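You operate a simulated robot arm through the tools that you are given. There is no shell and no other tool. Be economical: measure what you need, move in short steps, check, and stop when the job is done.

The job below is to be done with a simulated two-armed robot. You get a single attempt, and the scene is never put back.

## Task
Wet the orange cloth in the sink and wipe the greasy tray clean.
Fine: lift the tray out of the sink onto the sink table before you wipe it; the cloth goes back. What is to be rubbed or washed off counts as gone when no trace of it is left.
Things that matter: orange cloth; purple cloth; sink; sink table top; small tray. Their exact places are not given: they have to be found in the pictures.

The check looks at the end state, three seconds after you hand in, the way a careful person would. Anything else that was tipped, shoved, dropped, spilled or broken makes it a failure. Flat cloth is picked up by pressing the open fingertips on it (5 to 10 N) and closing them slowly along it; thin cloth reads only 2 to 8 mm in the jaws.

## Robot
Two 6-joint arms with two-finger parallel grippers on one trunk, on a base that drives. Base frame: it is fixed to the floor where the robot stands at the start and does not move with it; the origin is under the middle of the robot, x ahead of it, y to its left, z up; the surface under the hand at the start is at about z = 82. Lengths are in cm, angles in degrees, forces in N, time in s.
The left shoulder is at the start at [-7.7, 17.7, 83.2], the right one opposite. With the tool pointing down near the work surface each hand reaches from about 10 to 72 cm from the robot's upright axis, wherever it stands, measured 20 degrees to its own side. Places, roughly: sink [50, 0, 50]; sink table top [50, -60, 80]. Payload 1.57 kg a hand.
Tool frame (each hand has its own): the origin (TCP) lies between the finger pads and is the grasp point; the fingertips stand 3 cm ahead of it; z points along the fingers, y is the line along which they close. Largest opening 8 cm; finger width 1.7, thickness 1.2; the body of the gripper, 4 by 8.2 cm, starts 8 cm behind the TCP.
Orientation is told as [roll, pitch, yaw] about the base's x, y, z axes, in that order, counted from this pose: with the fingers straight down and closing along the base's y, the tool's x points along the base's -x, its y along +y and its z along -z.

## Interface
- The arms move only by the tool apply_moves. It takes "left_motion", "right_motion" or both (then of equal length, played together; a hand with none holds still); each is a list of rows, each an object (a shift or turn left out is 0, a gripper value left out holds the last) with "delta_rot": the turn, a rotation vector about the tool's x, y, z in rad, a list of three; "travel": the shift along the tool's x, y, z in cm, a list of three; "gripper": the finger opening in cm, from 0 to 8. In form: [{"delta_rot": [wx, wy, wz], "travel": [tx, ty, tz], "gripper": gripper}, ...]. A call has 1 to 8 rows; each row shifts and turns the commanded pose from where the row before left it, along the tool's axes as they then stand. A row lasts 0.2 s, in which the tool goes at most 5 cm and 8.6 degrees; a call with a longer step from one row to the next is refused whole, and so is a gripper value outside its range. Where a pose cannot be reached the arm comes as near as it can. A force on the tool above 90 N (or 10 N above the force at the start of the call, whichever is more), or a blocked arm, ends the call early, and 0.2 s more pass. The fingers move at their own pace (about 7.2 cm/s each) and stop on an object; they squeeze with about 33 N. The grip force told is the motor's: it shows also when the fingers shut on nothing. Time passes only in rows, and 0.2 s behind the last, so rows that do not move let the fingers close. The reply holds the time, the measured pose of the TCP, the force on the tool along the base axes, the opening and the grip force, in the units named above and with some noise, with the torque about the TCP (base axes, N m) and any sound that the robot's microphone picked up.
- Cameras (640 x 400 px; columns grow to the right, rows downward): "scene" is now at [2.02, -2.14, 153.96]; the picture's right is [-0.31, -0.95, 0.00], its down [-0.83, 0.27, -0.48] and it looks along [0.46, -0.15, -0.87] (base axes); focal length 247 px, centre (320, 200). "left" rides on the left gripper at [7.2, 0.7, -12.2] in its tool frame; the picture's right is [-0.09, 1.00, 0.00], its down [-0.84, -0.08, -0.54] and it looks along [-0.54, -0.05, 0.84] (tool axes); focal length 238 px, centre (320, 200). "right" rides on the right gripper at [7.2, -0.7, -12.2] in its tool frame; the picture's right is [0.09, 1.00, 0.00], its down [-0.84, 0.08, -0.54] and it looks along [-0.54, 0.05, 0.84] (tool axes); focal length 238 px, centre (320, 200).
- get_image(camera): a new picture of that camera. The clock stands still meanwhile.
- slide_trunk(by): slides the trunk up (or, below 0, down) by that many cm; the arms and the scene camera ride with it, the base frame stays. It gives what a move gives, with no picture.
- steer(legs): drives the robot by 1 to 6 legs, each [ahead, left, turn to the left] in cm, cm and degrees, along the robot's own axes; the way and the turn of a leg run together, so that a leg with both is an arc; at most 150 cm and 180 degrees a leg. The arms and the cameras ride along, it lands a little off, and it stops where it bumps. It gives what a move gives.
- aim_head(pan, tilt): turns the head with the scene camera to pan (to the left, within 143 degrees either way) and tilt (down, from -29 to 69), counted from straight ahead of the robot. It gives what a move gives.
- measure_at(camera, pixels): for up to 12 pixels [column, row] of the newest picture of that camera ("zoom" is the newest enlarged one), the place [x, y, z] in the base frame of the surface seen there, good to about 0.2 cm. The clock stands still meanwhile.
- inspect(camera, box): a new picture of the part [left, top, right, bottom] of that camera's present view, enlarged. The clock stands still meanwhile.
- sign_off(): hands the job in; it is judged then, once.

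Keep the steps short. Do not move on a guess: measure, check each grasp and each placing, and mend mistakes. In all there are 80 turns and 70 pictures (those below and enlarged ones count). Leave the grippers open and the arms clear of the work at the hand-in unless told otherwise, and finish with a single line.

The tools are called after "Call:" as name(argument=value, ...) on one line, values as JSON. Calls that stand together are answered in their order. apply_moves: Moves the arms, as the interface text tells. Its arguments: {"type":"object","properties":{"left_motion":{"type":"array","items":{"type":"object","properties":{"delta_rot":{"type":"array","items":{"type":"number"}},"travel":{"type":"array","items":{"type":"number"}},"gripper":{"type":"number"}}}},"right_motion":{"type":"array","items":{"type":"object","properties":{"delta_rot":{"type":"array","items":{"type":"number"}},"travel":{"type":"array","items":{"type":"number"}},"gripper":{"type":"number"}}}}},"required":[]} The other tools are called the same way: slide_trunk (by) slides the trunk up or down; steer (legs) drives the base; aim_head (pan, tilt) turns the head that bears the scene camera; get_image (camera) takes a picture; measure_at (camera, pixels) gives the place of the surface under pixels of a picture; inspect (camera, box) takes an enlarged picture of a part of a camera's view; sign_off () hands the job in.

At the start:

```text
clock: 0.0
left_tool_pos: [34.95, 2.07, 113.76]
left_ee_rot: [0.0, 0.0, 0.0]
left_contact_force: [0.1, 0.0, 0.8]
left_wrist_torque: [-0.02, -0.02, 0.0]
left_gripper_width: 8.02
left_finger_force: 0.1
right_tool_pos: [37.77, -43.11, 104.26]
right_ee_rot: [0.0, -0.1, 0.0]
right_contact_force: [0.3, 0.4, -0.3]
right_wrist_torque: [0.0, 0.02, 0.0]
right_gripper_width: 8.0
right_finger_force: 0.0
trunk travel left (down, up): [-27.5, 5.3]
robot x, y, heading: [-0.16, -0.0, -0.0]
head pan, tilt: [-17.9, 61.0]
```

scene: 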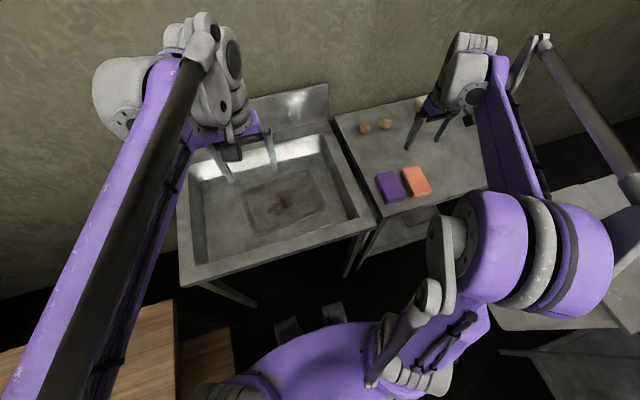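
right: 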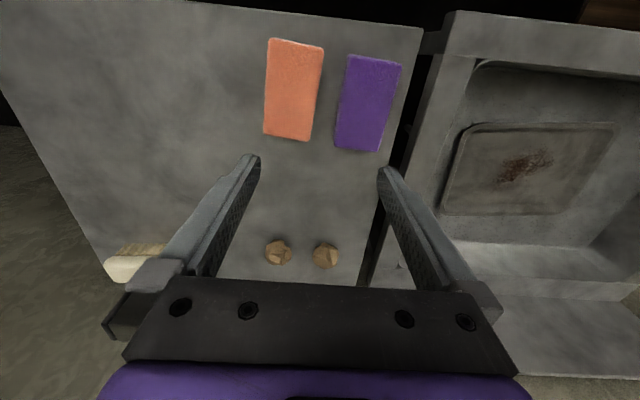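
left: 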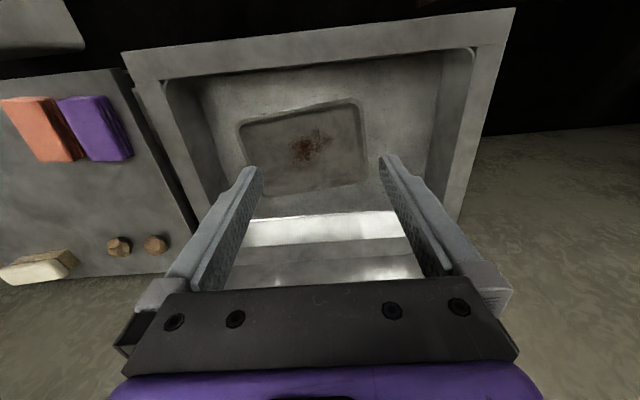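

I see the tray with a brown stain in the sink, and the two folded cloths on the table. I'll measure these first and take a closer look at the sink.

Call:
measure_at(camera="right", pixels=[[268, 40], [322, 48], [264, 134], [309, 141], [347, 56], [400, 64], [335, 147], [378, 152], [470, 126], [620, 124], [442, 212], [556, 214]])

Call:
inspect(camera="scene", box=[170, 80, 490, 280])

Call:
inspect(camera="left", box=[120, 0, 520, 280])

```text
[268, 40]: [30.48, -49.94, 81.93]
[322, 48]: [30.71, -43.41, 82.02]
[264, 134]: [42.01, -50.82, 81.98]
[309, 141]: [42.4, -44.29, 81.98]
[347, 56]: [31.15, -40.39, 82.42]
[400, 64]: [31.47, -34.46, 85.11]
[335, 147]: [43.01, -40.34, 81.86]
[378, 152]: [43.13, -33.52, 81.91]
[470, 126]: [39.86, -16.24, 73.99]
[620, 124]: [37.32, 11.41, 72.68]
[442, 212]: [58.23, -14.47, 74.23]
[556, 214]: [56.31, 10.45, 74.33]
```

```text
2.00 times, centred on (330, 180) of scene
```

zoom: 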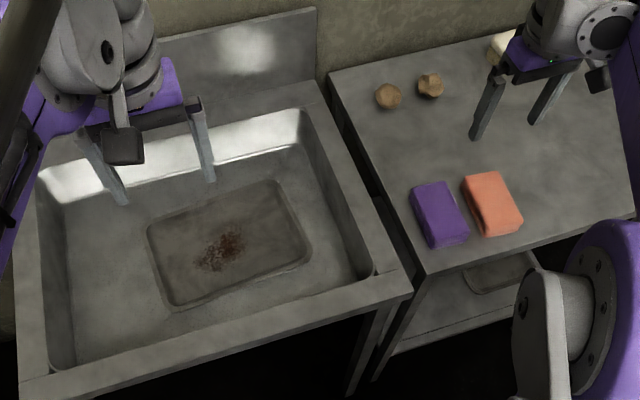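

```text
1.43 times, centred on (320, 140) of left
```

zoom: 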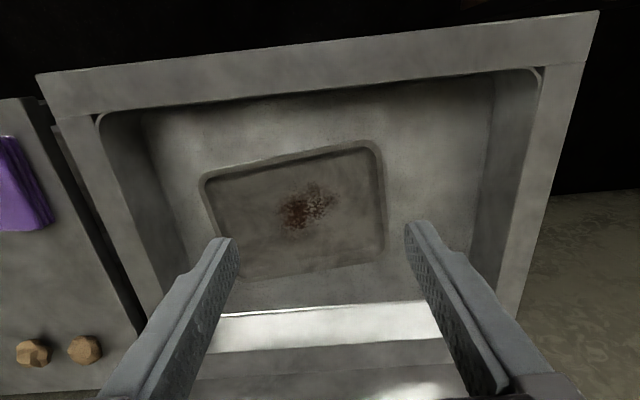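

The tray reads about z 74. I'll measure the sink floor, the walls and the tray's rim, and look straight at the sink with the head to see whether it holds water or has a tap.

Call:
measure_at(camera="left", pixels=[[238, 125], [360, 101], [366, 176], [262, 190], [305, 147], [220, 120], [410, 140], [300, 85], [320, 222], [320, 250], [180, 130], [300, 50]])

Call:
aim_head(pan=0, tilt=40)

Call:
get_image(camera="scene")

```text
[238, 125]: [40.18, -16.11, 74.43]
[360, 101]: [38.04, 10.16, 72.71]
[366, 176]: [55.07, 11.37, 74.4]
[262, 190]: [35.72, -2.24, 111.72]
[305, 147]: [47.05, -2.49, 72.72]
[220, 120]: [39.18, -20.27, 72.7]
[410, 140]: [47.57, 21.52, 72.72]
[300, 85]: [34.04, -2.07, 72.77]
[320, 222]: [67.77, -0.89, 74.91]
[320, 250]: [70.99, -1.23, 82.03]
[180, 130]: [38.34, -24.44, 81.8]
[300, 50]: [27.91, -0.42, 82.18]
```

```text
clock: 0.8
left_tool_pos: [35.03, 2.13, 113.82]
left_ee_rot: [0.0, 0.0, 0.0]
left_contact_force: [0.6, 0.5, 0.1]
left_wrist_torque: [-0.04, -0.01, 0.02]
left_gripper_width: 8.01
left_finger_force: 0.1
right_tool_pos: [37.74, -42.98, 104.24]
right_ee_rot: [0.0, 0.1, 0.0]
right_contact_force: [0.3, 0.0, -0.9]
right_wrist_torque: [0.0, -0.02, -0.03]
right_gripper_width: 7.98
right_finger_force: 0.0
trunk travel left (down, up): [-27.5, 5.3]
robot x, y, heading: [-0.16, 0.08, 0.1]
head pan, tilt: [0.0, 40.0]
```

```text
64 pictures are left
```

scene: 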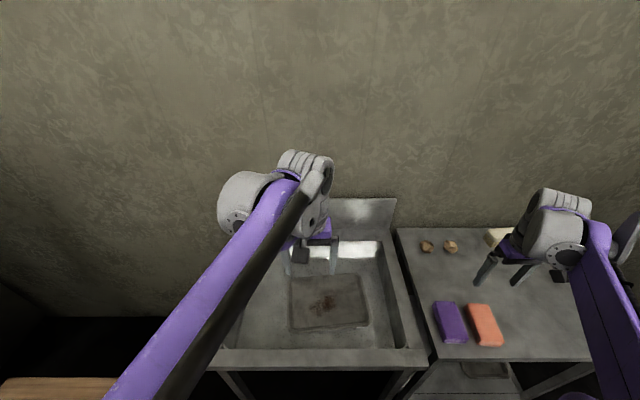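

The sink floor and the tray floor both read about 72.7. The tray rim is near 74.4 and the sink rim 82. I'll lift the left arm away from the sink and look closer for water or a tap, and measure the cloths.

Call:
measure_at(camera="scene", pixels=[[450, 322], [485, 325], [520, 330], [426, 245], [450, 245], [495, 236], [360, 215], [415, 330], [590, 350], [440, 280], [402, 232], [345, 240]])

Call:
apply_moves(left_motion=[{"travel": [4, 2, -1]}, {"travel": [4, 3, 0]}, {"travel": [3, 4, 0]}, {"travel": [0, 5, 0]}, {"travel": [0, 5, 0]}, {"travel": [0, 5, 0]}])

Call:
inspect(camera="scene", box=[200, 180, 440, 400])

```text
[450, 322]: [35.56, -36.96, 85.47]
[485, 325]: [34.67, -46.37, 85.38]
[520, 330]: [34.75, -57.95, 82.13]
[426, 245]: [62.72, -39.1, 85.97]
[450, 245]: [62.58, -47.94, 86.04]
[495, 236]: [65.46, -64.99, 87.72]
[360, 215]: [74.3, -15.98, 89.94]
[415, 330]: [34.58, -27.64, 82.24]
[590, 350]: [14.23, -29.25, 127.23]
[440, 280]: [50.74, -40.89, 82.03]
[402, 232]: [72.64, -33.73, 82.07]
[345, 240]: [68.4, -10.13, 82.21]
```

```text
clock: 2.2
left_tool_pos: [24.11, 25.81, 114.79]
left_ee_rot: [0.0, 0.1, 0.0]
left_contact_force: [0.0, 0.0, 0.3]
left_wrist_torque: [-0.03, -0.01, -0.02]
left_gripper_width: 8.01
left_finger_force: 0.1
right_tool_pos: [37.81, -43.12, 104.18]
right_ee_rot: [0.1, 0.0, 0.0]
right_contact_force: [-0.1, 0.7, 0.1]
right_wrist_torque: [0.0, -0.01, -0.04]
right_gripper_width: 8.02
right_finger_force: 0.0
trunk travel left (down, up): [-27.5, 5.3]
robot x, y, heading: [0.02, -0.12, 0.0]
head pan, tilt: [0.0, 40.0]
```

```text
1.82 times, centred on (320, 290) of scene
```

zoom: 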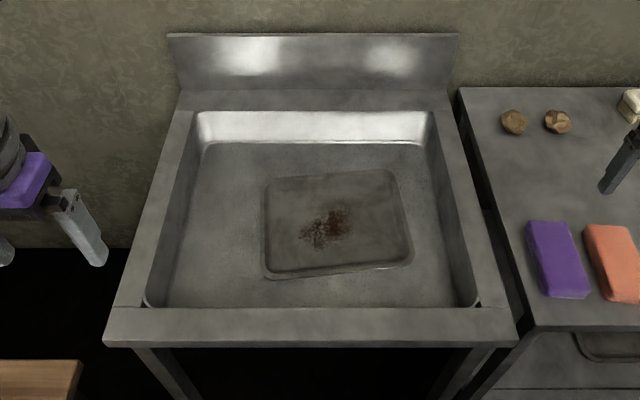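

There's no tap, so any water must be standing in the sink. Next I'll look to the right and down for the table's extent and for driving room, and get a close view of the sink from above.

Call:
aim_head(pan=-70, tilt=45)

Call:
get_image(camera="scene")

Call:
get_image(camera="left")

```text
clock: 3.6
left_tool_pos: [24.07, 25.88, 114.74]
left_ee_rot: [0.0, 0.0, 0.1]
left_contact_force: [0.1, -0.1, -1.1]
left_wrist_torque: [0.02, 0.02, 0.01]
left_gripper_width: 8.0
left_finger_force: 0.1
right_tool_pos: [37.67, -43.08, 104.07]
right_ee_rot: [0.1, -0.1, 0.0]
right_contact_force: [-0.6, 0.5, -0.3]
right_wrist_torque: [-0.02, 0.01, -0.01]
right_gripper_width: 7.99
right_finger_force: 0.1
trunk travel left (down, up): [-27.5, 5.3]
robot x, y, heading: [-0.17, 0.05, -0.3]
head pan, tilt: [-70.0, 45.0]
```

```text
62 pictures are left
```

scene: 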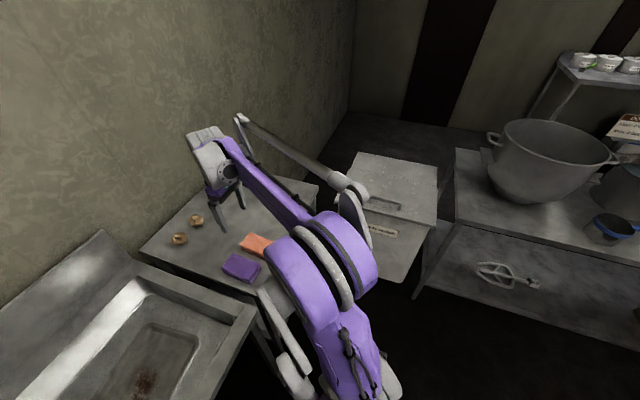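

```text
61 pictures are left
```

left: 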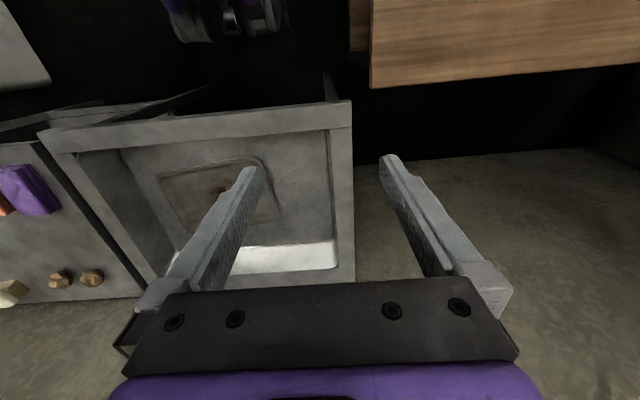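

I'll measure the table's far right edge, the bin/unit beyond it and the counter, to see how far the base can move.

Call:
measure_at(camera="scene", pixels=[[316, 184], [300, 192], [350, 158], [436, 168], [400, 280], [455, 150], [415, 290], [440, 215], [240, 200], [195, 219], [330, 330], [450, 350]])

Call:
inspect(camera="right", box=[0, 0, 640, 400])

```text
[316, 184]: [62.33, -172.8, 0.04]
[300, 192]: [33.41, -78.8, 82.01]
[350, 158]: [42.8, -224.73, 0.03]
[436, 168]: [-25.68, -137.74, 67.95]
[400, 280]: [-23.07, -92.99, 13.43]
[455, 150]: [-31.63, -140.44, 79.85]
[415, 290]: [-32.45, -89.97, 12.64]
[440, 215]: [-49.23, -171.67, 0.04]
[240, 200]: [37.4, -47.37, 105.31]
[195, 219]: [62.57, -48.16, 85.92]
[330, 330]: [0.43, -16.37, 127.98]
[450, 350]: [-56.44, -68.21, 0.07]
```

```text
1.00 times, centred on (320, 200) of right (not enlarged: the box is as wide or as high as the picture)
```

zoom: 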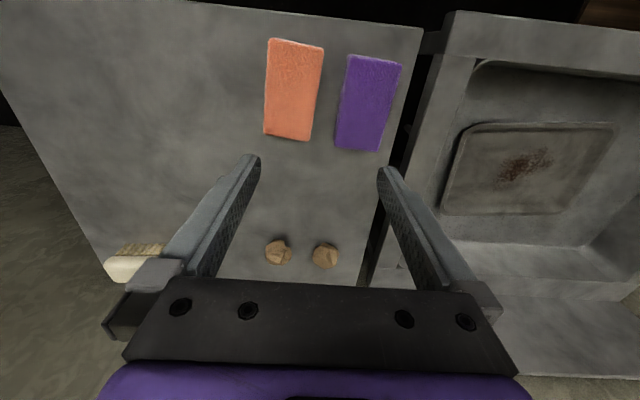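

Call:
measure_at(camera="zoom", pixels=[[5, 20], [40, 140], [90, 230], [200, 10], [420, 35], [115, 265], [160, 246], [290, 240], [130, 100]])

Call:
aim_head(pan=-110, tilt=55)

Call:
get_image(camera="scene")

```text
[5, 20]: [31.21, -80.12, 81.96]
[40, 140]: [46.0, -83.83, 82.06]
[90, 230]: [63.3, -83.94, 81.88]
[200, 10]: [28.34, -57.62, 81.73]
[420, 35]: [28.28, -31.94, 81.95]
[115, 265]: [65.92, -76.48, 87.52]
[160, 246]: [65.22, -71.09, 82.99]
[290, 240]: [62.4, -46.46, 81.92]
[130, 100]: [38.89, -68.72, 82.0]
```

```text
clock: 4.7
left_tool_pos: [23.97, 25.93, 114.65]
left_ee_rot: [0.0, 0.0, 0.0]
left_contact_force: [-0.4, -0.6, -0.1]
left_wrist_torque: [0.0, -0.02, -0.03]
left_gripper_width: 8.0
left_finger_force: 0.0
right_tool_pos: [37.71, -43.09, 104.09]
right_ee_rot: [0.0, 0.1, 0.0]
right_contact_force: [0.2, -0.5, 0.8]
right_wrist_torque: [0.01, -0.01, 0.01]
right_gripper_width: 8.01
right_finger_force: 0.1
trunk travel left (down, up): [-27.5, 5.3]
robot x, y, heading: [-0.21, -0.34, -0.0]
head pan, tilt: [-110.0, 55.0]
```

```text
59 pictures are left
```

scene: 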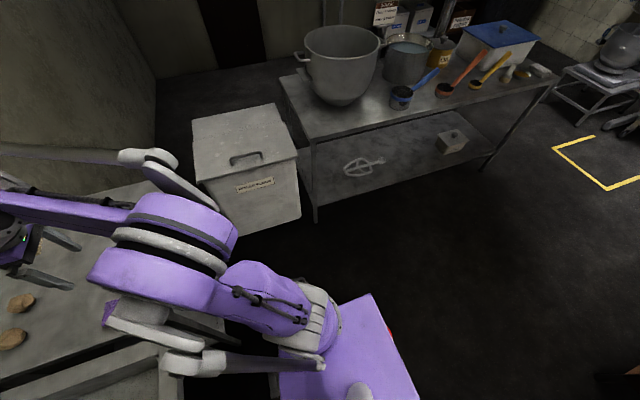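

Call:
measure_at(camera="scene", pixels=[[198, 180], [297, 155], [240, 235], [300, 215], [316, 220], [340, 300], [400, 395], [380, 300], [150, 110]])

```text
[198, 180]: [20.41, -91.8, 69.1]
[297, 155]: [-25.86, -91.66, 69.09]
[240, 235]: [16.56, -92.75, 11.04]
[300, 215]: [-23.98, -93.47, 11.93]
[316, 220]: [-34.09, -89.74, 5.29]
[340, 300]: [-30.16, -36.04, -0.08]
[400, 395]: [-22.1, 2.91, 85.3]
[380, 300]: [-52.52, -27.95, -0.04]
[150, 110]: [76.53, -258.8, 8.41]
```

The base has about 45 cm of clear room to the right, with the bin face at y −91. The free table area right of the orange cloth runs about x 30–60, y −54 to −83. The plan is to grip the tray by both short ends, lift it, and drive right. I'll bring both hands above the tray ends, turned 5° to match it.

Call:
apply_moves(left_motion=[{"travel": [-3.24, -2.13, 2.1]}, {"travel": [-3.24, -2.13, 2.1]}, {"travel": [-3.24, -2.13, 2.1]}, {"travel": [-3.24, -2.13, 2.1]}, {"travel": [-3.24, -2.13, 2.1]}, {"travel": [-3.24, -2.13, 2.1]}, {"travel": [-3.24, -2.13, 2.1]}, {"delta_rot": [0, 0, -0.0925]}], right_motion=[{"travel": [-1.63, 3.95, 0.86]}, {"travel": [-1.63, 3.95, 0.86]}, {"travel": [-1.63, 3.95, 0.86]}, {"travel": [-1.63, 3.95, 0.86]}, {"travel": [-1.63, 3.95, 0.86]}, {"travel": [-1.63, 3.95, 0.86]}, {"travel": [-1.63, 3.95, 0.86]}, {"delta_rot": [0, 0, -0.0925]}])

Call:
get_image(camera="left")

Call:
get_image(camera="right")

```text
clock: 6.5
left_tool_pos: [46.74, 10.98, 99.88]
left_ee_rot: [0.0, -0.1, 5.3]
left_contact_force: [-0.6, 0.0, 0.7]
left_wrist_torque: [-0.02, -0.04, 0.03]
left_gripper_width: 7.97
left_finger_force: 0.0
right_tool_pos: [49.26, -15.51, 98.21]
right_ee_rot: [0.1, 0.0, 5.3]
right_contact_force: [-0.7, 0.3, -1.0]
right_wrist_torque: [0.02, 0.0, -0.01]
right_gripper_width: 8.02
right_finger_force: 0.0
trunk travel left (down, up): [-27.5, 5.3]
robot x, y, heading: [-0.08, 0.12, 0.2]
head pan, tilt: [-110.0, 55.0]
```

```text
58 pictures are left
```

left: 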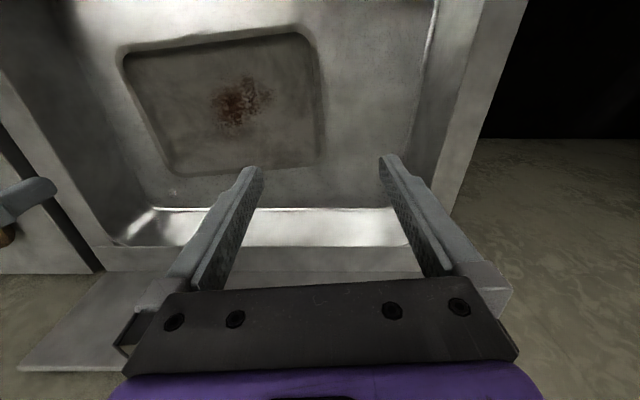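

```text
57 pictures are left
```

right: 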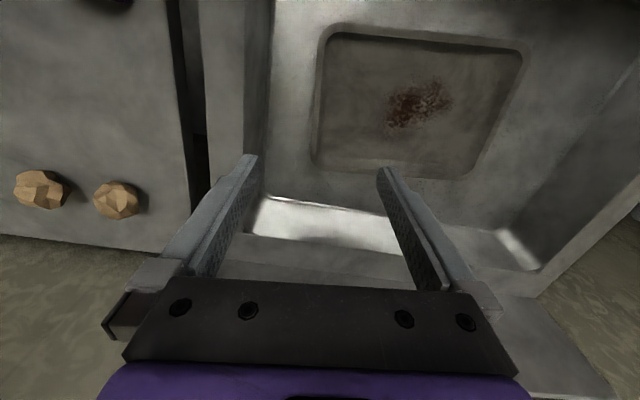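

Close views of both ends. I'll enlarge the rims and measure their profile.

Call:
measure_at(camera="left", pixels=[[312, 90], [317, 90], [320, 90], [323, 90], [326, 90], [330, 90], [334, 90], [300, 90], [328, 130], [314, 50], [125, 70], [235, 105]])

Call:
measure_at(camera="right", pixels=[[306, 100], [310, 100], [313, 100], [316, 100], [319, 100], [322, 100], [326, 100], [335, 100], [318, 60], [311, 150], [330, 36], [315, 165]])

Call:
inspect(camera="left", box=[260, 20, 380, 180])

```text
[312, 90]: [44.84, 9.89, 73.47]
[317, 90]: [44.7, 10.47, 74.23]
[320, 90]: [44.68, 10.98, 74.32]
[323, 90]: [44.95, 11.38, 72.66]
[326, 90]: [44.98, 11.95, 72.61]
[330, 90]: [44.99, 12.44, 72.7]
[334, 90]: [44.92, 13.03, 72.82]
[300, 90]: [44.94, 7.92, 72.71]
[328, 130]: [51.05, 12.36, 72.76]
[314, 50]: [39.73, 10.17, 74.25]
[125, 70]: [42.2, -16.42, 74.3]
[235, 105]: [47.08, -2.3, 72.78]
```

```text
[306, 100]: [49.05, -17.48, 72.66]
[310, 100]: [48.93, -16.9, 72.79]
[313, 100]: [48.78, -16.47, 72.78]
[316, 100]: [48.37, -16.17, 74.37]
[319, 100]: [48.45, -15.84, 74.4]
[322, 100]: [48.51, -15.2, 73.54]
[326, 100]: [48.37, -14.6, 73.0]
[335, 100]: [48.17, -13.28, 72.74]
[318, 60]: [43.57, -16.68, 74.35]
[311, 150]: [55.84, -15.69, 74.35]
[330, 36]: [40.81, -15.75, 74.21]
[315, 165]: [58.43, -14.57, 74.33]
```

```text
2.50 times, centred on (320, 100) of left
```

zoom: 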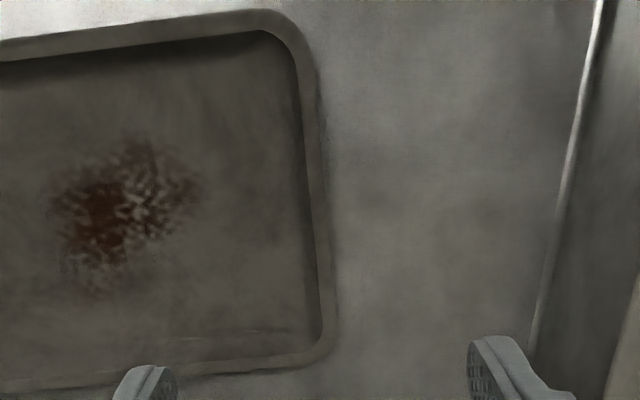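

The rim is about 0.8 wide with its top at 74.3, centred at y≈10.95 on the left and −15.9 on the right. I'll narrow the fingers to 4 cm and go straight down to a TCP of about 78.

Call:
apply_moves(left_motion=[{"travel": [0, 0, 4.4], "gripper": 4}, {"travel": [0, 0, 4.4]}, {"travel": [0, 0, 4.4]}, {"travel": [0, 0, 4.4]}, {"travel": [0, 0, 4.2]}, {}], right_motion=[{"travel": [0, -0.4, 4.1], "gripper": 4}, {"travel": [0, 0, 4.1]}, {"travel": [0, 0, 4]}, {"travel": [0, 0, 4]}, {"travel": [0, 0, 4]}, {}])

Call:
get_image(camera="left")

Call:
get_image(camera="right")

```text
clock: 7.9
left_tool_pos: [46.63, 11.29, 78.25]
left_ee_rot: [0.0, 0.0, 5.4]
left_contact_force: [0.3, 0.6, 0.3]
left_wrist_torque: [-0.02, -0.01, -0.07]
left_gripper_width: 4.0
left_finger_force: 0.1
right_tool_pos: [49.14, -15.87, 78.18]
right_ee_rot: [0.0, 0.0, 5.3]
right_contact_force: [-0.1, 0.1, 0.6]
right_wrist_torque: [0.0, -0.02, 0.04]
right_gripper_width: 3.98
right_finger_force: 0.0
trunk travel left (down, up): [-27.5, 5.3]
robot x, y, heading: [-0.3, -0.04, 0.0]
head pan, tilt: [-110.0, 55.0]
```

```text
55 pictures are left
```

left: 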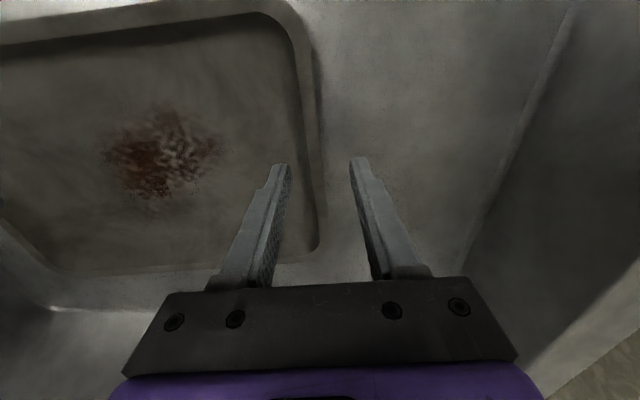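

```text
54 pictures are left
```

right: 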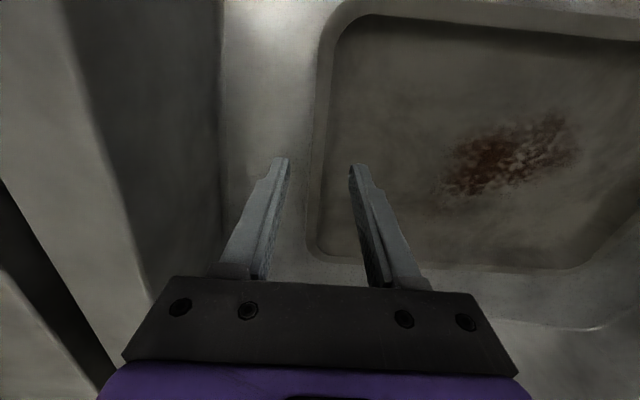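

The fingers straddle each rim. I'll go down 1.9 and close both.

Call:
apply_moves(left_motion=[{"travel": [0, -0.3, 1.0]}, {"travel": [0, 0, 0.9]}, {"gripper": 1.5}, {"gripper": 0}, {}, {}], right_motion=[{"travel": [0, 0, 1.0]}, {"travel": [0, 0, 0.9]}, {"gripper": 1.5}, {"gripper": 0}, {}, {}])

Call:
get_image(camera="left")

```text
clock: 9.3
left_tool_pos: [46.73, 10.75, 76.32]
left_ee_rot: [-0.1, 0.0, 5.3]
left_contact_force: [1.4, -5.0, 0.4]
left_wrist_torque: [-0.46, -0.08, 0.25]
left_gripper_width: 1.41
left_finger_force: 30.4
right_tool_pos: [49.18, -15.65, 76.13]
right_ee_rot: [0.0, 0.1, 5.3]
right_contact_force: [-2.2, 4.9, 2.4]
right_wrist_torque: [0.52, -0.02, 0.2]
right_gripper_width: 1.47
right_finger_force: 30.5
trunk travel left (down, up): [-27.5, 5.3]
robot x, y, heading: [0.18, -0.01, -0.2]
head pan, tilt: [-110.0, 55.0]
```

```text
53 pictures are left
```

left: 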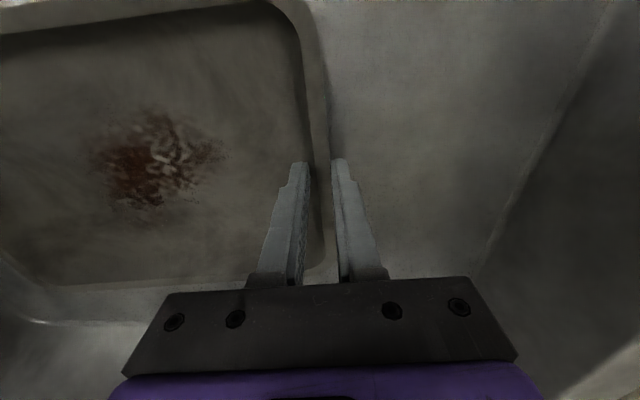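

Both rims are held, with a width of about 1.4 and a grip of 30 N. I'll lift both hands 4 cm slowly and check.

Call:
apply_moves(left_motion=[{"travel": [0, 0, -0.5]}, {"travel": [0, 0, -1]}, {"travel": [0, 0, -1.2]}, {"travel": [0, 0, -1.3]}], right_motion=[{"travel": [0, 0, -0.5]}, {"travel": [0, 0, -1]}, {"travel": [0, 0, -1.2]}, {"travel": [0, 0, -1.3]}])

Call:
get_image(camera="left")

Call:
get_image(camera="right")

```text
clock: 10.3
left_tool_pos: [46.69, 10.7, 80.33]
left_ee_rot: [0.0, 0.0, 5.3]
left_contact_force: [-0.5, -0.3, 1.6]
left_wrist_torque: [-0.01, 0.02, 0.01]
left_gripper_width: 0.0
left_finger_force: 21.1
right_tool_pos: [49.13, -15.92, 80.0]
right_ee_rot: [0.0, 0.1, 5.3]
right_contact_force: [0.4, 0.5, 0.2]
right_wrist_torque: [0.03, -0.01, -0.02]
right_gripper_width: 0.0
right_finger_force: 21.4
trunk travel left (down, up): [-27.5, 5.3]
robot x, y, heading: [-0.35, 0.18, -0.1]
head pan, tilt: [-110.0, 55.0]
```

```text
52 pictures are left
```

left: 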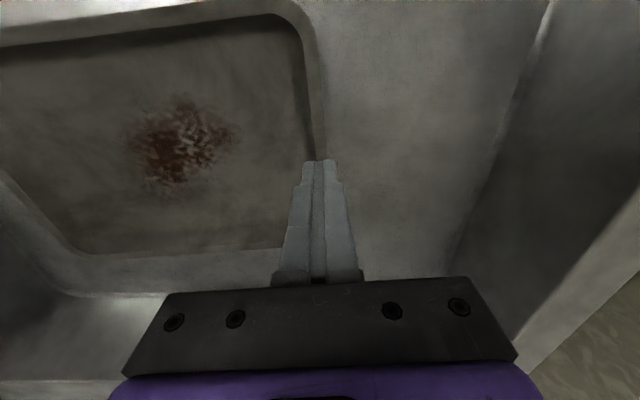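

```text
51 pictures are left
```

right: 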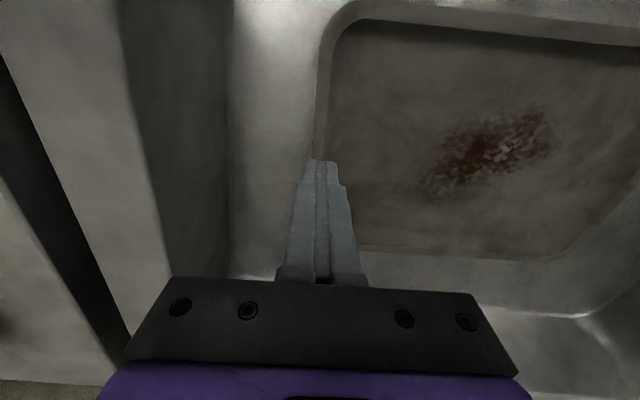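

The fingers slipped off: the rim wall flares outwards. I need to tilt the hands outward to match the wall. First I'll measure the room to the sink's side walls.

Call:
measure_at(camera="right", pixels=[[240, 150], [225, 150], [200, 150], [170, 150], [145, 150], [110, 150], [305, 110], [315, 110], [322, 110], [328, 110], [335, 110], [345, 110]])

Call:
measure_at(camera="left", pixels=[[300, 110], [305, 110], [310, 110], [315, 110], [320, 110], [325, 110], [330, 110], [480, 150], [510, 150], [560, 150], [620, 180], [295, 110]])

Call:
inspect(camera="left", box=[250, 30, 390, 160])

```text
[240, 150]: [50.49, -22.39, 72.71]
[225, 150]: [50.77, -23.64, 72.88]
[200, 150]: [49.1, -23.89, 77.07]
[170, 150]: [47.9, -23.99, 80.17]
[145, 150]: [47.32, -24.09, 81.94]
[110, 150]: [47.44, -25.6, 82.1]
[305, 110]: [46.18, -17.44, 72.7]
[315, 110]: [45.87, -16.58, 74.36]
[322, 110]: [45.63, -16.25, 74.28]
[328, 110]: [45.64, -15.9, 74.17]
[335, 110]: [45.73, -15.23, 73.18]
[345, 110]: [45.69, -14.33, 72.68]
```

```text
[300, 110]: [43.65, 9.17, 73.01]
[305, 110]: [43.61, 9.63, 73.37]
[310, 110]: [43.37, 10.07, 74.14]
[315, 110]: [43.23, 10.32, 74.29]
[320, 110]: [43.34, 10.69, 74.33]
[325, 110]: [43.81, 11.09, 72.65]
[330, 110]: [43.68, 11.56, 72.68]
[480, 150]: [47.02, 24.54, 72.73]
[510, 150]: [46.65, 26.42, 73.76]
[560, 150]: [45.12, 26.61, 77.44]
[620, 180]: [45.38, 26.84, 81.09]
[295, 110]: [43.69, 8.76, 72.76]
```

```text
3.08 times, centred on (320, 95) of left
```

zoom: 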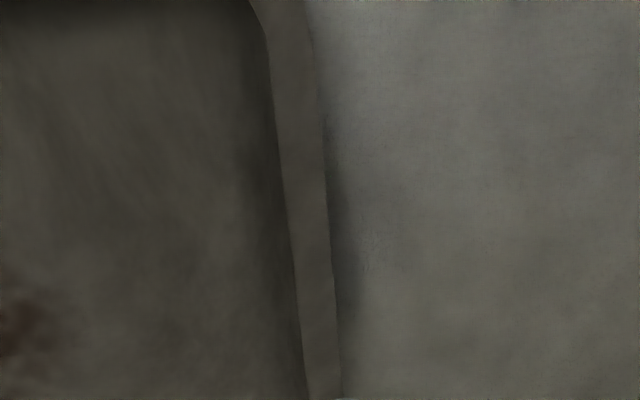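

The side walls at y −24 and 26.6 leave room for about a 25–28° lean. The dark strip outside the rim suggests an overhang, so I'll lean both hands outward and stand off about 3 cm along the finger axis.

Call:
apply_moves(left_motion=[{"gripper": 2.4}, {"travel": [0, 2.4, 1.5]}, {"delta_rot": [0.122, 0, 0]}, {"delta_rot": [0.122, 0, 0]}, {"delta_rot": [0.122, 0, 0]}, {"delta_rot": [0.122, 0, 0]}, {}], right_motion=[{"gripper": 2.4}, {"travel": [0, -1.85, 1.1]}, {"delta_rot": [-0.109, 0, 0]}, {"delta_rot": [-0.109, 0, 0]}, {"delta_rot": [-0.109, 0, 0]}, {"delta_rot": [-0.109, 0, 0]}, {}])

Call:
get_image(camera="left")

Call:
get_image(camera="right")

```text
clock: 11.9
left_tool_pos: [46.45, 13.26, 78.78]
left_ee_rot: [-28.0, 0.0, 5.3]
left_contact_force: [-0.3, -0.7, 0.3]
left_wrist_torque: [0.0, 0.04, 0.0]
left_gripper_width: 2.39
left_finger_force: 0.0
right_tool_pos: [49.41, -17.76, 78.9]
right_ee_rot: [25.3, 0.1, 5.3]
right_contact_force: [-0.6, -0.6, -0.5]
right_wrist_torque: [0.03, -0.03, 0.02]
right_gripper_width: 2.4
right_finger_force: 0.0
trunk travel left (down, up): [-27.5, 5.3]
robot x, y, heading: [0.38, 0.11, 0.1]
head pan, tilt: [-110.0, 55.0]
```

```text
49 pictures are left
```

left: 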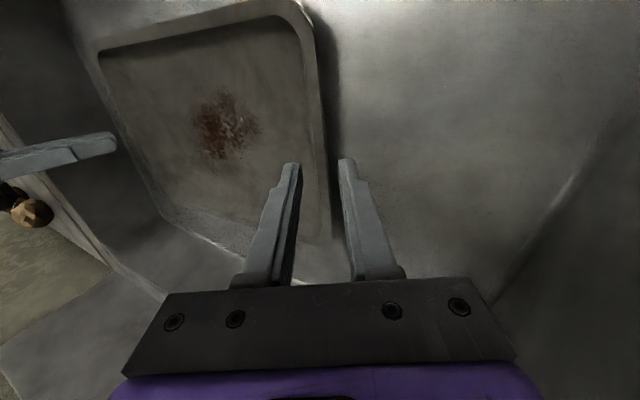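

```text
48 pictures are left
```

right: 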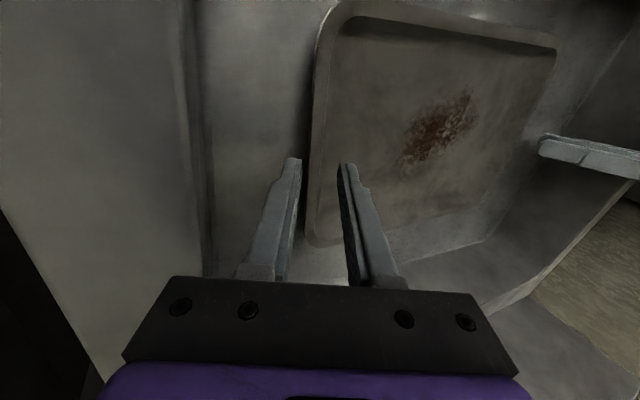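

The fingers lean along the flared wall with a dark gap beneath the rim. I'll advance 2.4 along the fingers, narrow to 1.4 while nudging further in, then close.

Call:
apply_moves(left_motion=[{"travel": [0, 0, 1.2]}, {"travel": [0, 0, 1.2]}, {"travel": [0, 0, 0.2], "gripper": 1.5}, {"travel": [0, 0, 0.4]}, {}], right_motion=[{"travel": [0, 0, 1.2]}, {"travel": [0, 0, 1.2]}, {"travel": [0, 0, 0.2], "gripper": 1.5}, {"travel": [0, 0, 0.4]}, {}])

Call:
get_image(camera="left")

Call:
get_image(camera="right")

```text
clock: 13.1
left_tool_pos: [46.61, 11.91, 76.36]
left_ee_rot: [-27.9, 0.0, 5.3]
left_contact_force: [-0.3, 2.8, -0.6]
left_wrist_torque: [0.1, 0.0, 0.06]
left_gripper_width: 1.76
left_finger_force: 2.1
right_tool_pos: [49.3, -16.44, 76.17]
right_ee_rot: [24.9, 0.0, 5.3]
right_contact_force: [0.5, -3.9, -0.5]
right_wrist_torque: [-0.07, -0.08, 0.05]
right_gripper_width: 1.78
right_finger_force: 1.7
trunk travel left (down, up): [-27.5, 5.3]
robot x, y, heading: [-0.14, -0.08, -0.0]
head pan, tilt: [-110.0, 55.0]
```

```text
47 pictures are left
```

left: 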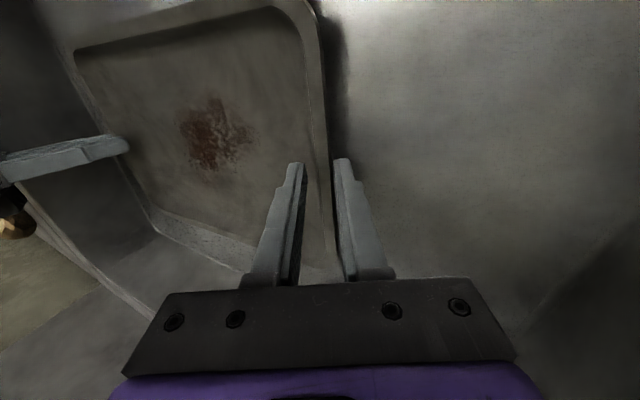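

```text
46 pictures are left
```

right: 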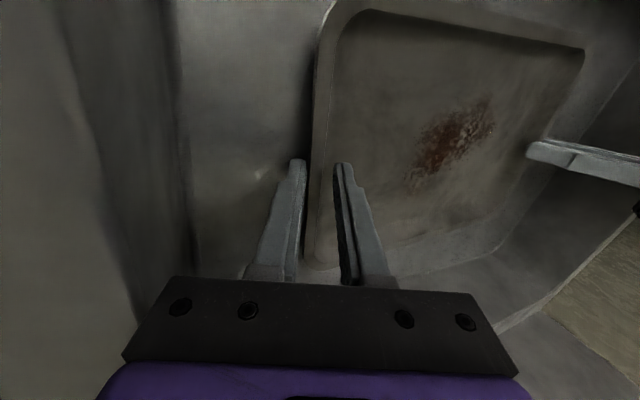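

The fingers stopped at 1.76. The push is outward on both hands, so the outer fingers already touch the rim edge. I'll shift each hand outward slightly, then close fully.

Call:
apply_moves(left_motion=[{"gripper": 2.0}, {"travel": [0, 0.35, 0.2]}, {"gripper": 1.2}, {"gripper": 0}, {}, {}], right_motion=[{"gripper": 2.0}, {"travel": [0, -0.35, 0.2]}, {"gripper": 1.2}, {"gripper": 0}, {}, {}])

Call:
inspect(camera="left", box=[220, 80, 420, 280])

Call:
inspect(camera="right", box=[220, 80, 420, 280])

```text
clock: 14.5
left_tool_pos: [46.56, 12.06, 75.98]
left_ee_rot: [-28.0, 0.0, 5.4]
left_contact_force: [1.1, -2.3, 1.2]
left_wrist_torque: [-0.1, 0.3, 0.38]
left_gripper_width: 1.02
left_finger_force: 27.8
right_tool_pos: [49.12, -16.65, 75.99]
right_ee_rot: [25.0, 0.1, 5.4]
right_contact_force: [-2.9, 0.7, 0.4]
right_wrist_torque: [0.02, -0.17, 0.19]
right_gripper_width: 1.02
right_finger_force: 28.2
trunk travel left (down, up): [-27.5, 5.3]
robot x, y, heading: [0.2, -0.22, -0.1]
head pan, tilt: [-110.0, 55.0]
```

```text
2.00 times, centred on (320, 180) of left
```

zoom: 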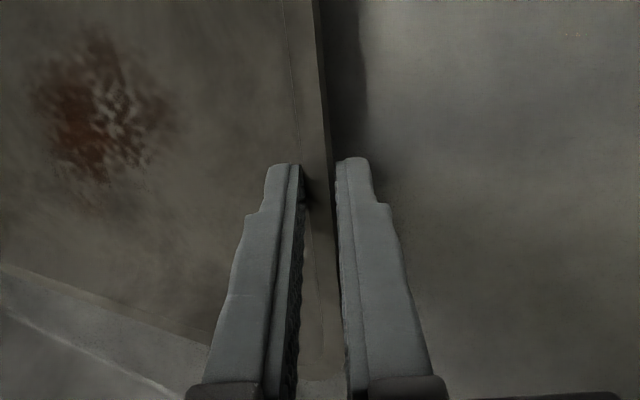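

```text
2.00 times, centred on (320, 180) of right
```

zoom: 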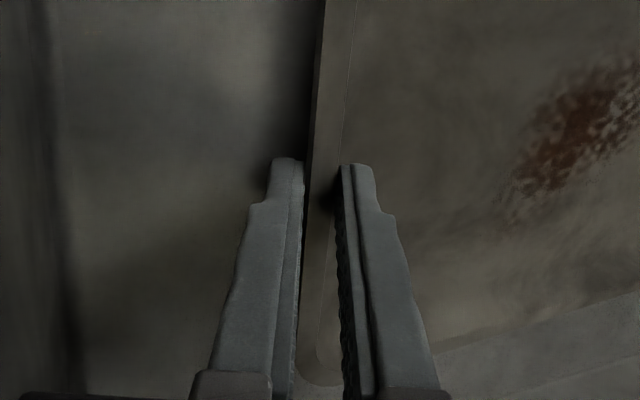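

Now the wall sits flat between the pads at 1.02. I'll lift slowly, straight up, about 3 cm.

Call:
apply_moves(left_motion=[{"travel": [0, -0.14, -0.265]}, {"travel": [0, -0.235, -0.44]}, {"travel": [0, -0.235, -0.44]}, {"travel": [0, -0.235, -0.44]}, {"travel": [0, -0.235, -0.44]}, {"travel": [0, -0.235, -0.44]}], right_motion=[{"travel": [0, 0.127, -0.272]}, {"travel": [0, 0.212, -0.453]}, {"travel": [0, 0.212, -0.453]}, {"travel": [0, 0.212, -0.453]}, {"travel": [0, 0.212, -0.453]}, {"travel": [0, 0.212, -0.453]}])

Call:
get_image(camera="left")

```text
clock: 15.9
left_tool_pos: [46.58, 11.93, 78.72]
left_ee_rot: [-27.9, 0.0, 5.3]
left_contact_force: [4.4, -0.2, -0.5]
left_wrist_torque: [0.01, -0.06, 0.6]
left_gripper_width: 1.04
left_finger_force: 28.2
right_tool_pos: [49.25, -16.7, 78.58]
right_ee_rot: [25.0, -0.1, 5.4]
right_contact_force: [-2.8, 0.2, -1.2]
right_wrist_torque: [-0.03, 0.08, 0.34]
right_gripper_width: 1.03
right_finger_force: 27.9
trunk travel left (down, up): [-27.5, 5.3]
robot x, y, heading: [0.02, 0.08, -0.1]
head pan, tilt: [-110.0, 55.0]
```

```text
43 pictures are left
```

left: 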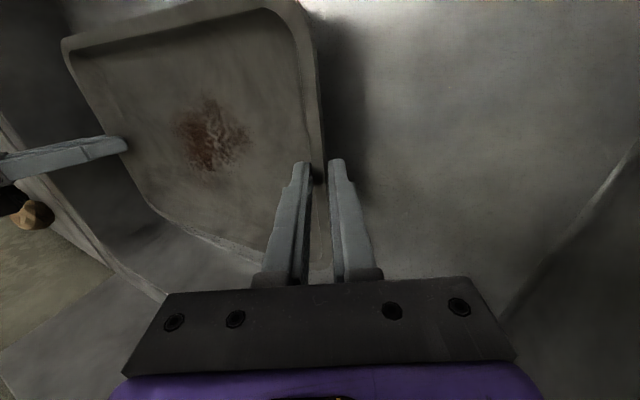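

It's held and rising. I'll lift another ~13.6 cm to clear the sink rim and the cloths.

Call:
apply_moves(left_motion=[{"travel": [0, -0.797, -1.501]}, {"travel": [0, -0.797, -1.501]}, {"travel": [0, -0.797, -1.501]}, {"travel": [0, -0.797, -1.501]}, {"travel": [0, -0.797, -1.501]}, {"travel": [0, -0.797, -1.501]}, {"travel": [0, -0.797, -1.501]}, {"travel": [0, -0.797, -1.501]}], right_motion=[{"travel": [0, 0.719, -1.54]}, {"travel": [0, 0.719, -1.54]}, {"travel": [0, 0.719, -1.54]}, {"travel": [0, 0.719, -1.54]}, {"travel": [0, 0.719, -1.54]}, {"travel": [0, 0.719, -1.54]}, {"travel": [0, 0.719, -1.54]}, {"travel": [0, 0.719, -1.54]}])

Call:
aim_head(pan=-20, tilt=55)

Call:
get_image(camera="scene")

```text
clock: 17.7
left_tool_pos: [46.71, 12.08, 92.33]
left_ee_rot: [-28.1, 0.0, 5.3]
left_contact_force: [3.7, -28.8, -0.9]
left_wrist_torque: [-0.63, 0.68, 0.14]
left_gripper_width: 1.02
left_finger_force: 28.5
right_tool_pos: [49.39, -16.57, 92.27]
right_ee_rot: [25.1, -0.2, 5.3]
right_contact_force: [-2.2, 29.0, -2.6]
right_wrist_torque: [0.55, -0.73, -0.14]
right_gripper_width: 1.06
right_finger_force: 28.7
trunk travel left (down, up): [-27.5, 5.3]
robot x, y, heading: [0.25, 0.07, -0.2]
head pan, tilt: [-110.0, 55.0]
```

```text
clock: 19.4
left_tool_pos: [46.71, 12.14, 92.29]
left_ee_rot: [-28.1, 0.0, 5.3]
left_contact_force: [5.7, -28.6, -2.5]
left_wrist_torque: [-0.56, 0.0, 0.57]
left_gripper_width: 1.02
left_finger_force: 28.6
right_tool_pos: [49.39, -16.63, 92.39]
right_ee_rot: [25.2, 0.0, 5.3]
right_contact_force: [-4.3, 28.0, -0.7]
right_wrist_torque: [0.45, 0.01, 0.16]
right_gripper_width: 1.06
right_finger_force: 28.8
trunk travel left (down, up): [-27.5, 5.3]
robot x, y, heading: [-0.06, -0.01, 0.1]
head pan, tilt: [-20.0, 55.0]
```

```text
42 pictures are left
```

scene: 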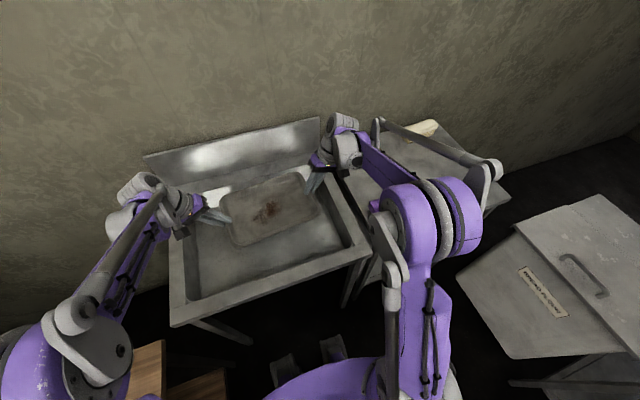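

The tray is up at about z 89, but I read about 29 N of stretch between the hands. I'll move each hand in 0.2 cm to relieve it.

Call:
apply_moves(left_motion=[{"travel": [0, -0.177, 0.094]}, {}], right_motion=[{"travel": [0, 0.181, 0.085]}, {}])

Call:
get_image(camera="right")

```text
clock: 20.0
left_tool_pos: [46.7, 12.01, 92.2]
left_ee_rot: [-27.7, 0.1, 5.5]
left_contact_force: [3.4, -1.7, -1.8]
left_wrist_torque: [-0.07, 0.07, 0.49]
left_gripper_width: 1.02
left_finger_force: 28.4
right_tool_pos: [49.33, -16.7, 92.16]
right_ee_rot: [24.8, 0.0, 5.2]
right_contact_force: [-3.7, 2.3, -1.4]
right_wrist_torque: [0.03, -0.03, 0.27]
right_gripper_width: 1.02
right_finger_force: 28.3
trunk travel left (down, up): [-27.5, 5.3]
robot x, y, heading: [0.24, 0.35, 0.1]
head pan, tilt: [-20.0, 55.0]
```

```text
41 pictures are left
```

right: 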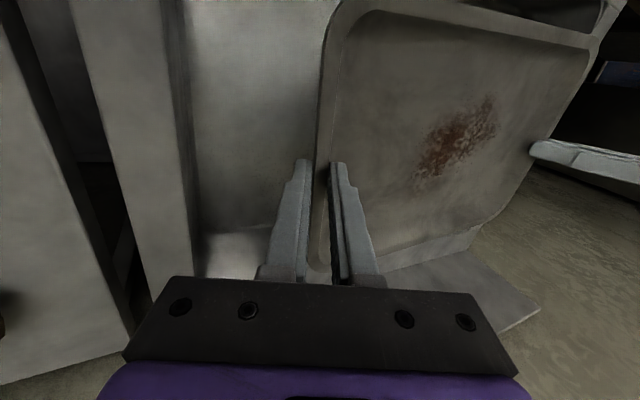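

The stretch is gone and the grip is steady. I'll drive right 42 cm in two legs, backing off 1.5 cm.

Call:
steer(legs=[[-1.5, -20, 0], [0, -22, 0]])

Call:
get_image(camera="scene")

```text
clock: 24.5
left_tool_pos: [44.95, -29.69, 92.24]
left_ee_rot: [-27.7, 0.0, 5.1]
left_contact_force: [0.0, 30.4, -1.8]
left_wrist_torque: [0.58, 0.13, 0.51]
left_gripper_width: 1.04
left_finger_force: 27.9
right_tool_pos: [47.47, -58.28, 92.21]
right_ee_rot: [24.6, 0.0, 5.0]
right_contact_force: [-1.8, -30.5, -1.0]
right_wrist_torque: [-0.52, -0.11, 0.37]
right_gripper_width: 1.03
right_finger_force: 29.0
trunk travel left (down, up): [-27.5, 5.3]
robot x, y, heading: [-1.38, -41.86, -0.4]
head pan, tilt: [-20.0, 55.0]
```

```text
40 pictures are left
```

scene: 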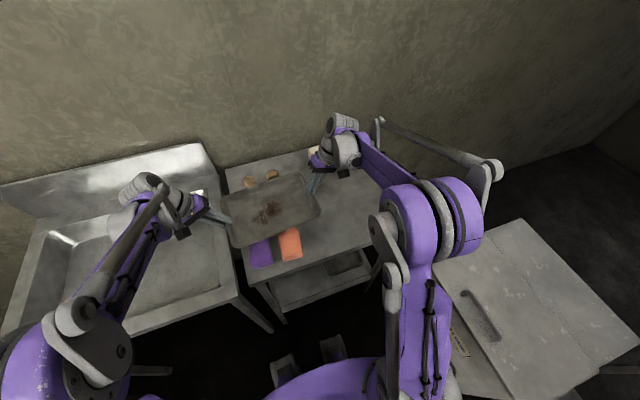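

The tray hovers over the table with the cloths visible below it. The hands are now squeezing about 30 N, so I'll spread them 0.2 each and carry the tray 24 cm further right with the arms.

Call:
apply_moves(left_motion=[{"travel": [0, 0.176, -0.093]}, {"travel": [0.267, -2.643, 1.392]}, {"travel": [0.267, -2.643, 1.392]}, {"travel": [0.267, -2.643, 1.392]}, {"travel": [0.267, -2.643, 1.392]}], right_motion=[{"travel": [0, -0.181, -0.083]}, {"travel": [0.267, -2.712, -1.248]}, {"travel": [0.267, -2.712, -1.248]}, {"travel": [0.267, -2.712, -1.248]}, {"travel": [0.267, -2.712, -1.248]}])

```text
clock: 25.7
left_tool_pos: [44.93, -41.8, 92.15]
left_ee_rot: [-28.0, 0.0, 5.0]
left_contact_force: [7.5, -31.5, -1.3]
left_wrist_torque: [-0.52, -0.42, 0.77]
left_gripper_width: 1.03
left_finger_force: 28.5
right_tool_pos: [47.59, -70.49, 92.08]
right_ee_rot: [25.0, 0.1, 5.2]
right_contact_force: [-7.5, 30.9, -1.5]
right_wrist_torque: [0.45, 0.42, 0.39]
right_gripper_width: 1.06
right_finger_force: 28.3
trunk travel left (down, up): [-27.5, 5.3]
robot x, y, heading: [-1.52, -41.71, -0.2]
head pan, tilt: [-20.0, 55.0]
```

Still held, now with mild stretch. I'll ease in 0.1 each and carry on 12 cm.

Call:
apply_moves(left_motion=[{"travel": [0, -0.088, 0.047]}, {"travel": [0.267, -2.643, 1.392]}, {"travel": [0.267, -2.643, 1.392]}, {"travel": [0.267, -2.643, 1.392]}, {"travel": [0.267, -2.643, 1.392]}, {}], right_motion=[{"travel": [0, 0.09, 0.042]}, {"travel": [0.267, -2.712, -1.248]}, {"travel": [0.267, -2.712, -1.248]}, {"travel": [0.267, -2.712, -1.248]}, {"travel": [0.267, -2.712, -1.248]}, {}])

Call:
get_image(camera="scene")

Call:
get_image(camera="left")

Call:
get_image(camera="right")

```text
clock: 27.1
left_tool_pos: [44.84, -53.45, 92.14]
left_ee_rot: [-27.8, 0.1, 5.0]
left_contact_force: [2.4, -21.3, -0.6]
left_wrist_torque: [-0.5, 0.75, 0.14]
left_gripper_width: 1.03
left_finger_force: 28.1
right_tool_pos: [47.46, -82.35, 92.13]
right_ee_rot: [24.7, 0.0, 4.9]
right_contact_force: [-2.2, 21.5, -1.5]
right_wrist_torque: [0.42, -0.78, -0.05]
right_gripper_width: 1.05
right_finger_force: 28.9
trunk travel left (down, up): [-27.5, 5.3]
robot x, y, heading: [-1.74, -41.5, -0.4]
head pan, tilt: [-20.0, 55.0]
```

```text
39 pictures are left
```

scene: 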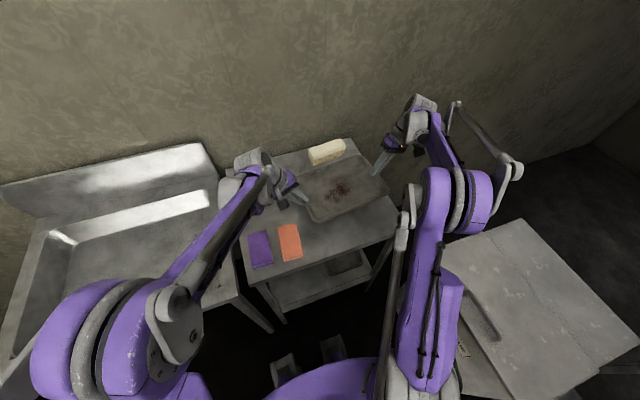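

```text
38 pictures are left
```

left: 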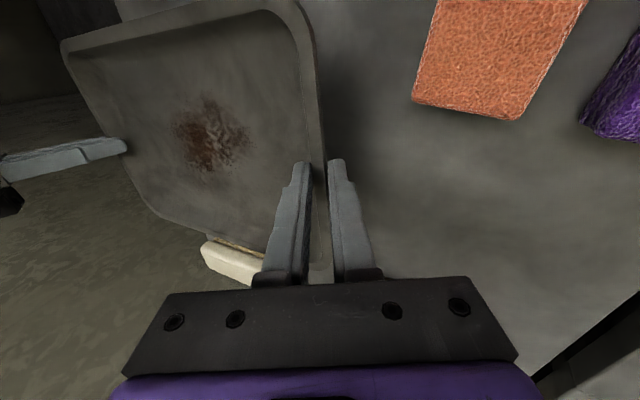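

```text
37 pictures are left
```

right: 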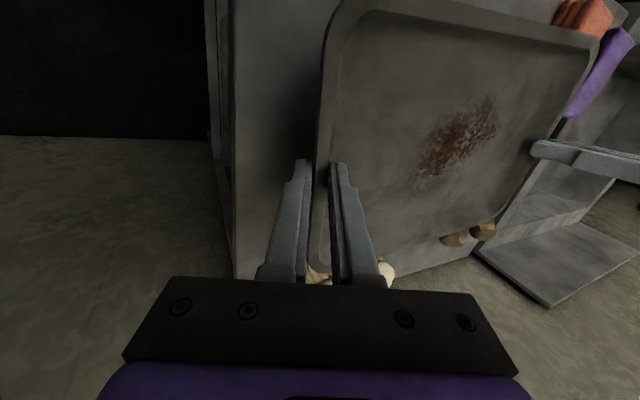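

Call:
measure_at(camera="scene", pixels=[[314, 164], [344, 151], [310, 152], [303, 190], [390, 188], [358, 156], [322, 222], [300, 262], [276, 226], [330, 250]])

Call:
measure_at(camera="left", pixels=[[412, 98], [520, 118], [440, 150], [205, 240], [250, 255], [310, 60]])

```text
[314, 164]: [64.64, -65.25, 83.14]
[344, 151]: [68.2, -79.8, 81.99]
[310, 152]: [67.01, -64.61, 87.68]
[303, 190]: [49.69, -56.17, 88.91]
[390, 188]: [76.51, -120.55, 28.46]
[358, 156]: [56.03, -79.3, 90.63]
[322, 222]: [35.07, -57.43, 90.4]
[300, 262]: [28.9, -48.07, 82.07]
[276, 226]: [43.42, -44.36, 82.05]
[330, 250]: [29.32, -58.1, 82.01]
```

```text
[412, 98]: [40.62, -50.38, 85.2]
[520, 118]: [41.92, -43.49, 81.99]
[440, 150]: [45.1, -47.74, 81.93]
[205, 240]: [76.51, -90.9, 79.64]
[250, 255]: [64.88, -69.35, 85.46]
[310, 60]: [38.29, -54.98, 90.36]
```

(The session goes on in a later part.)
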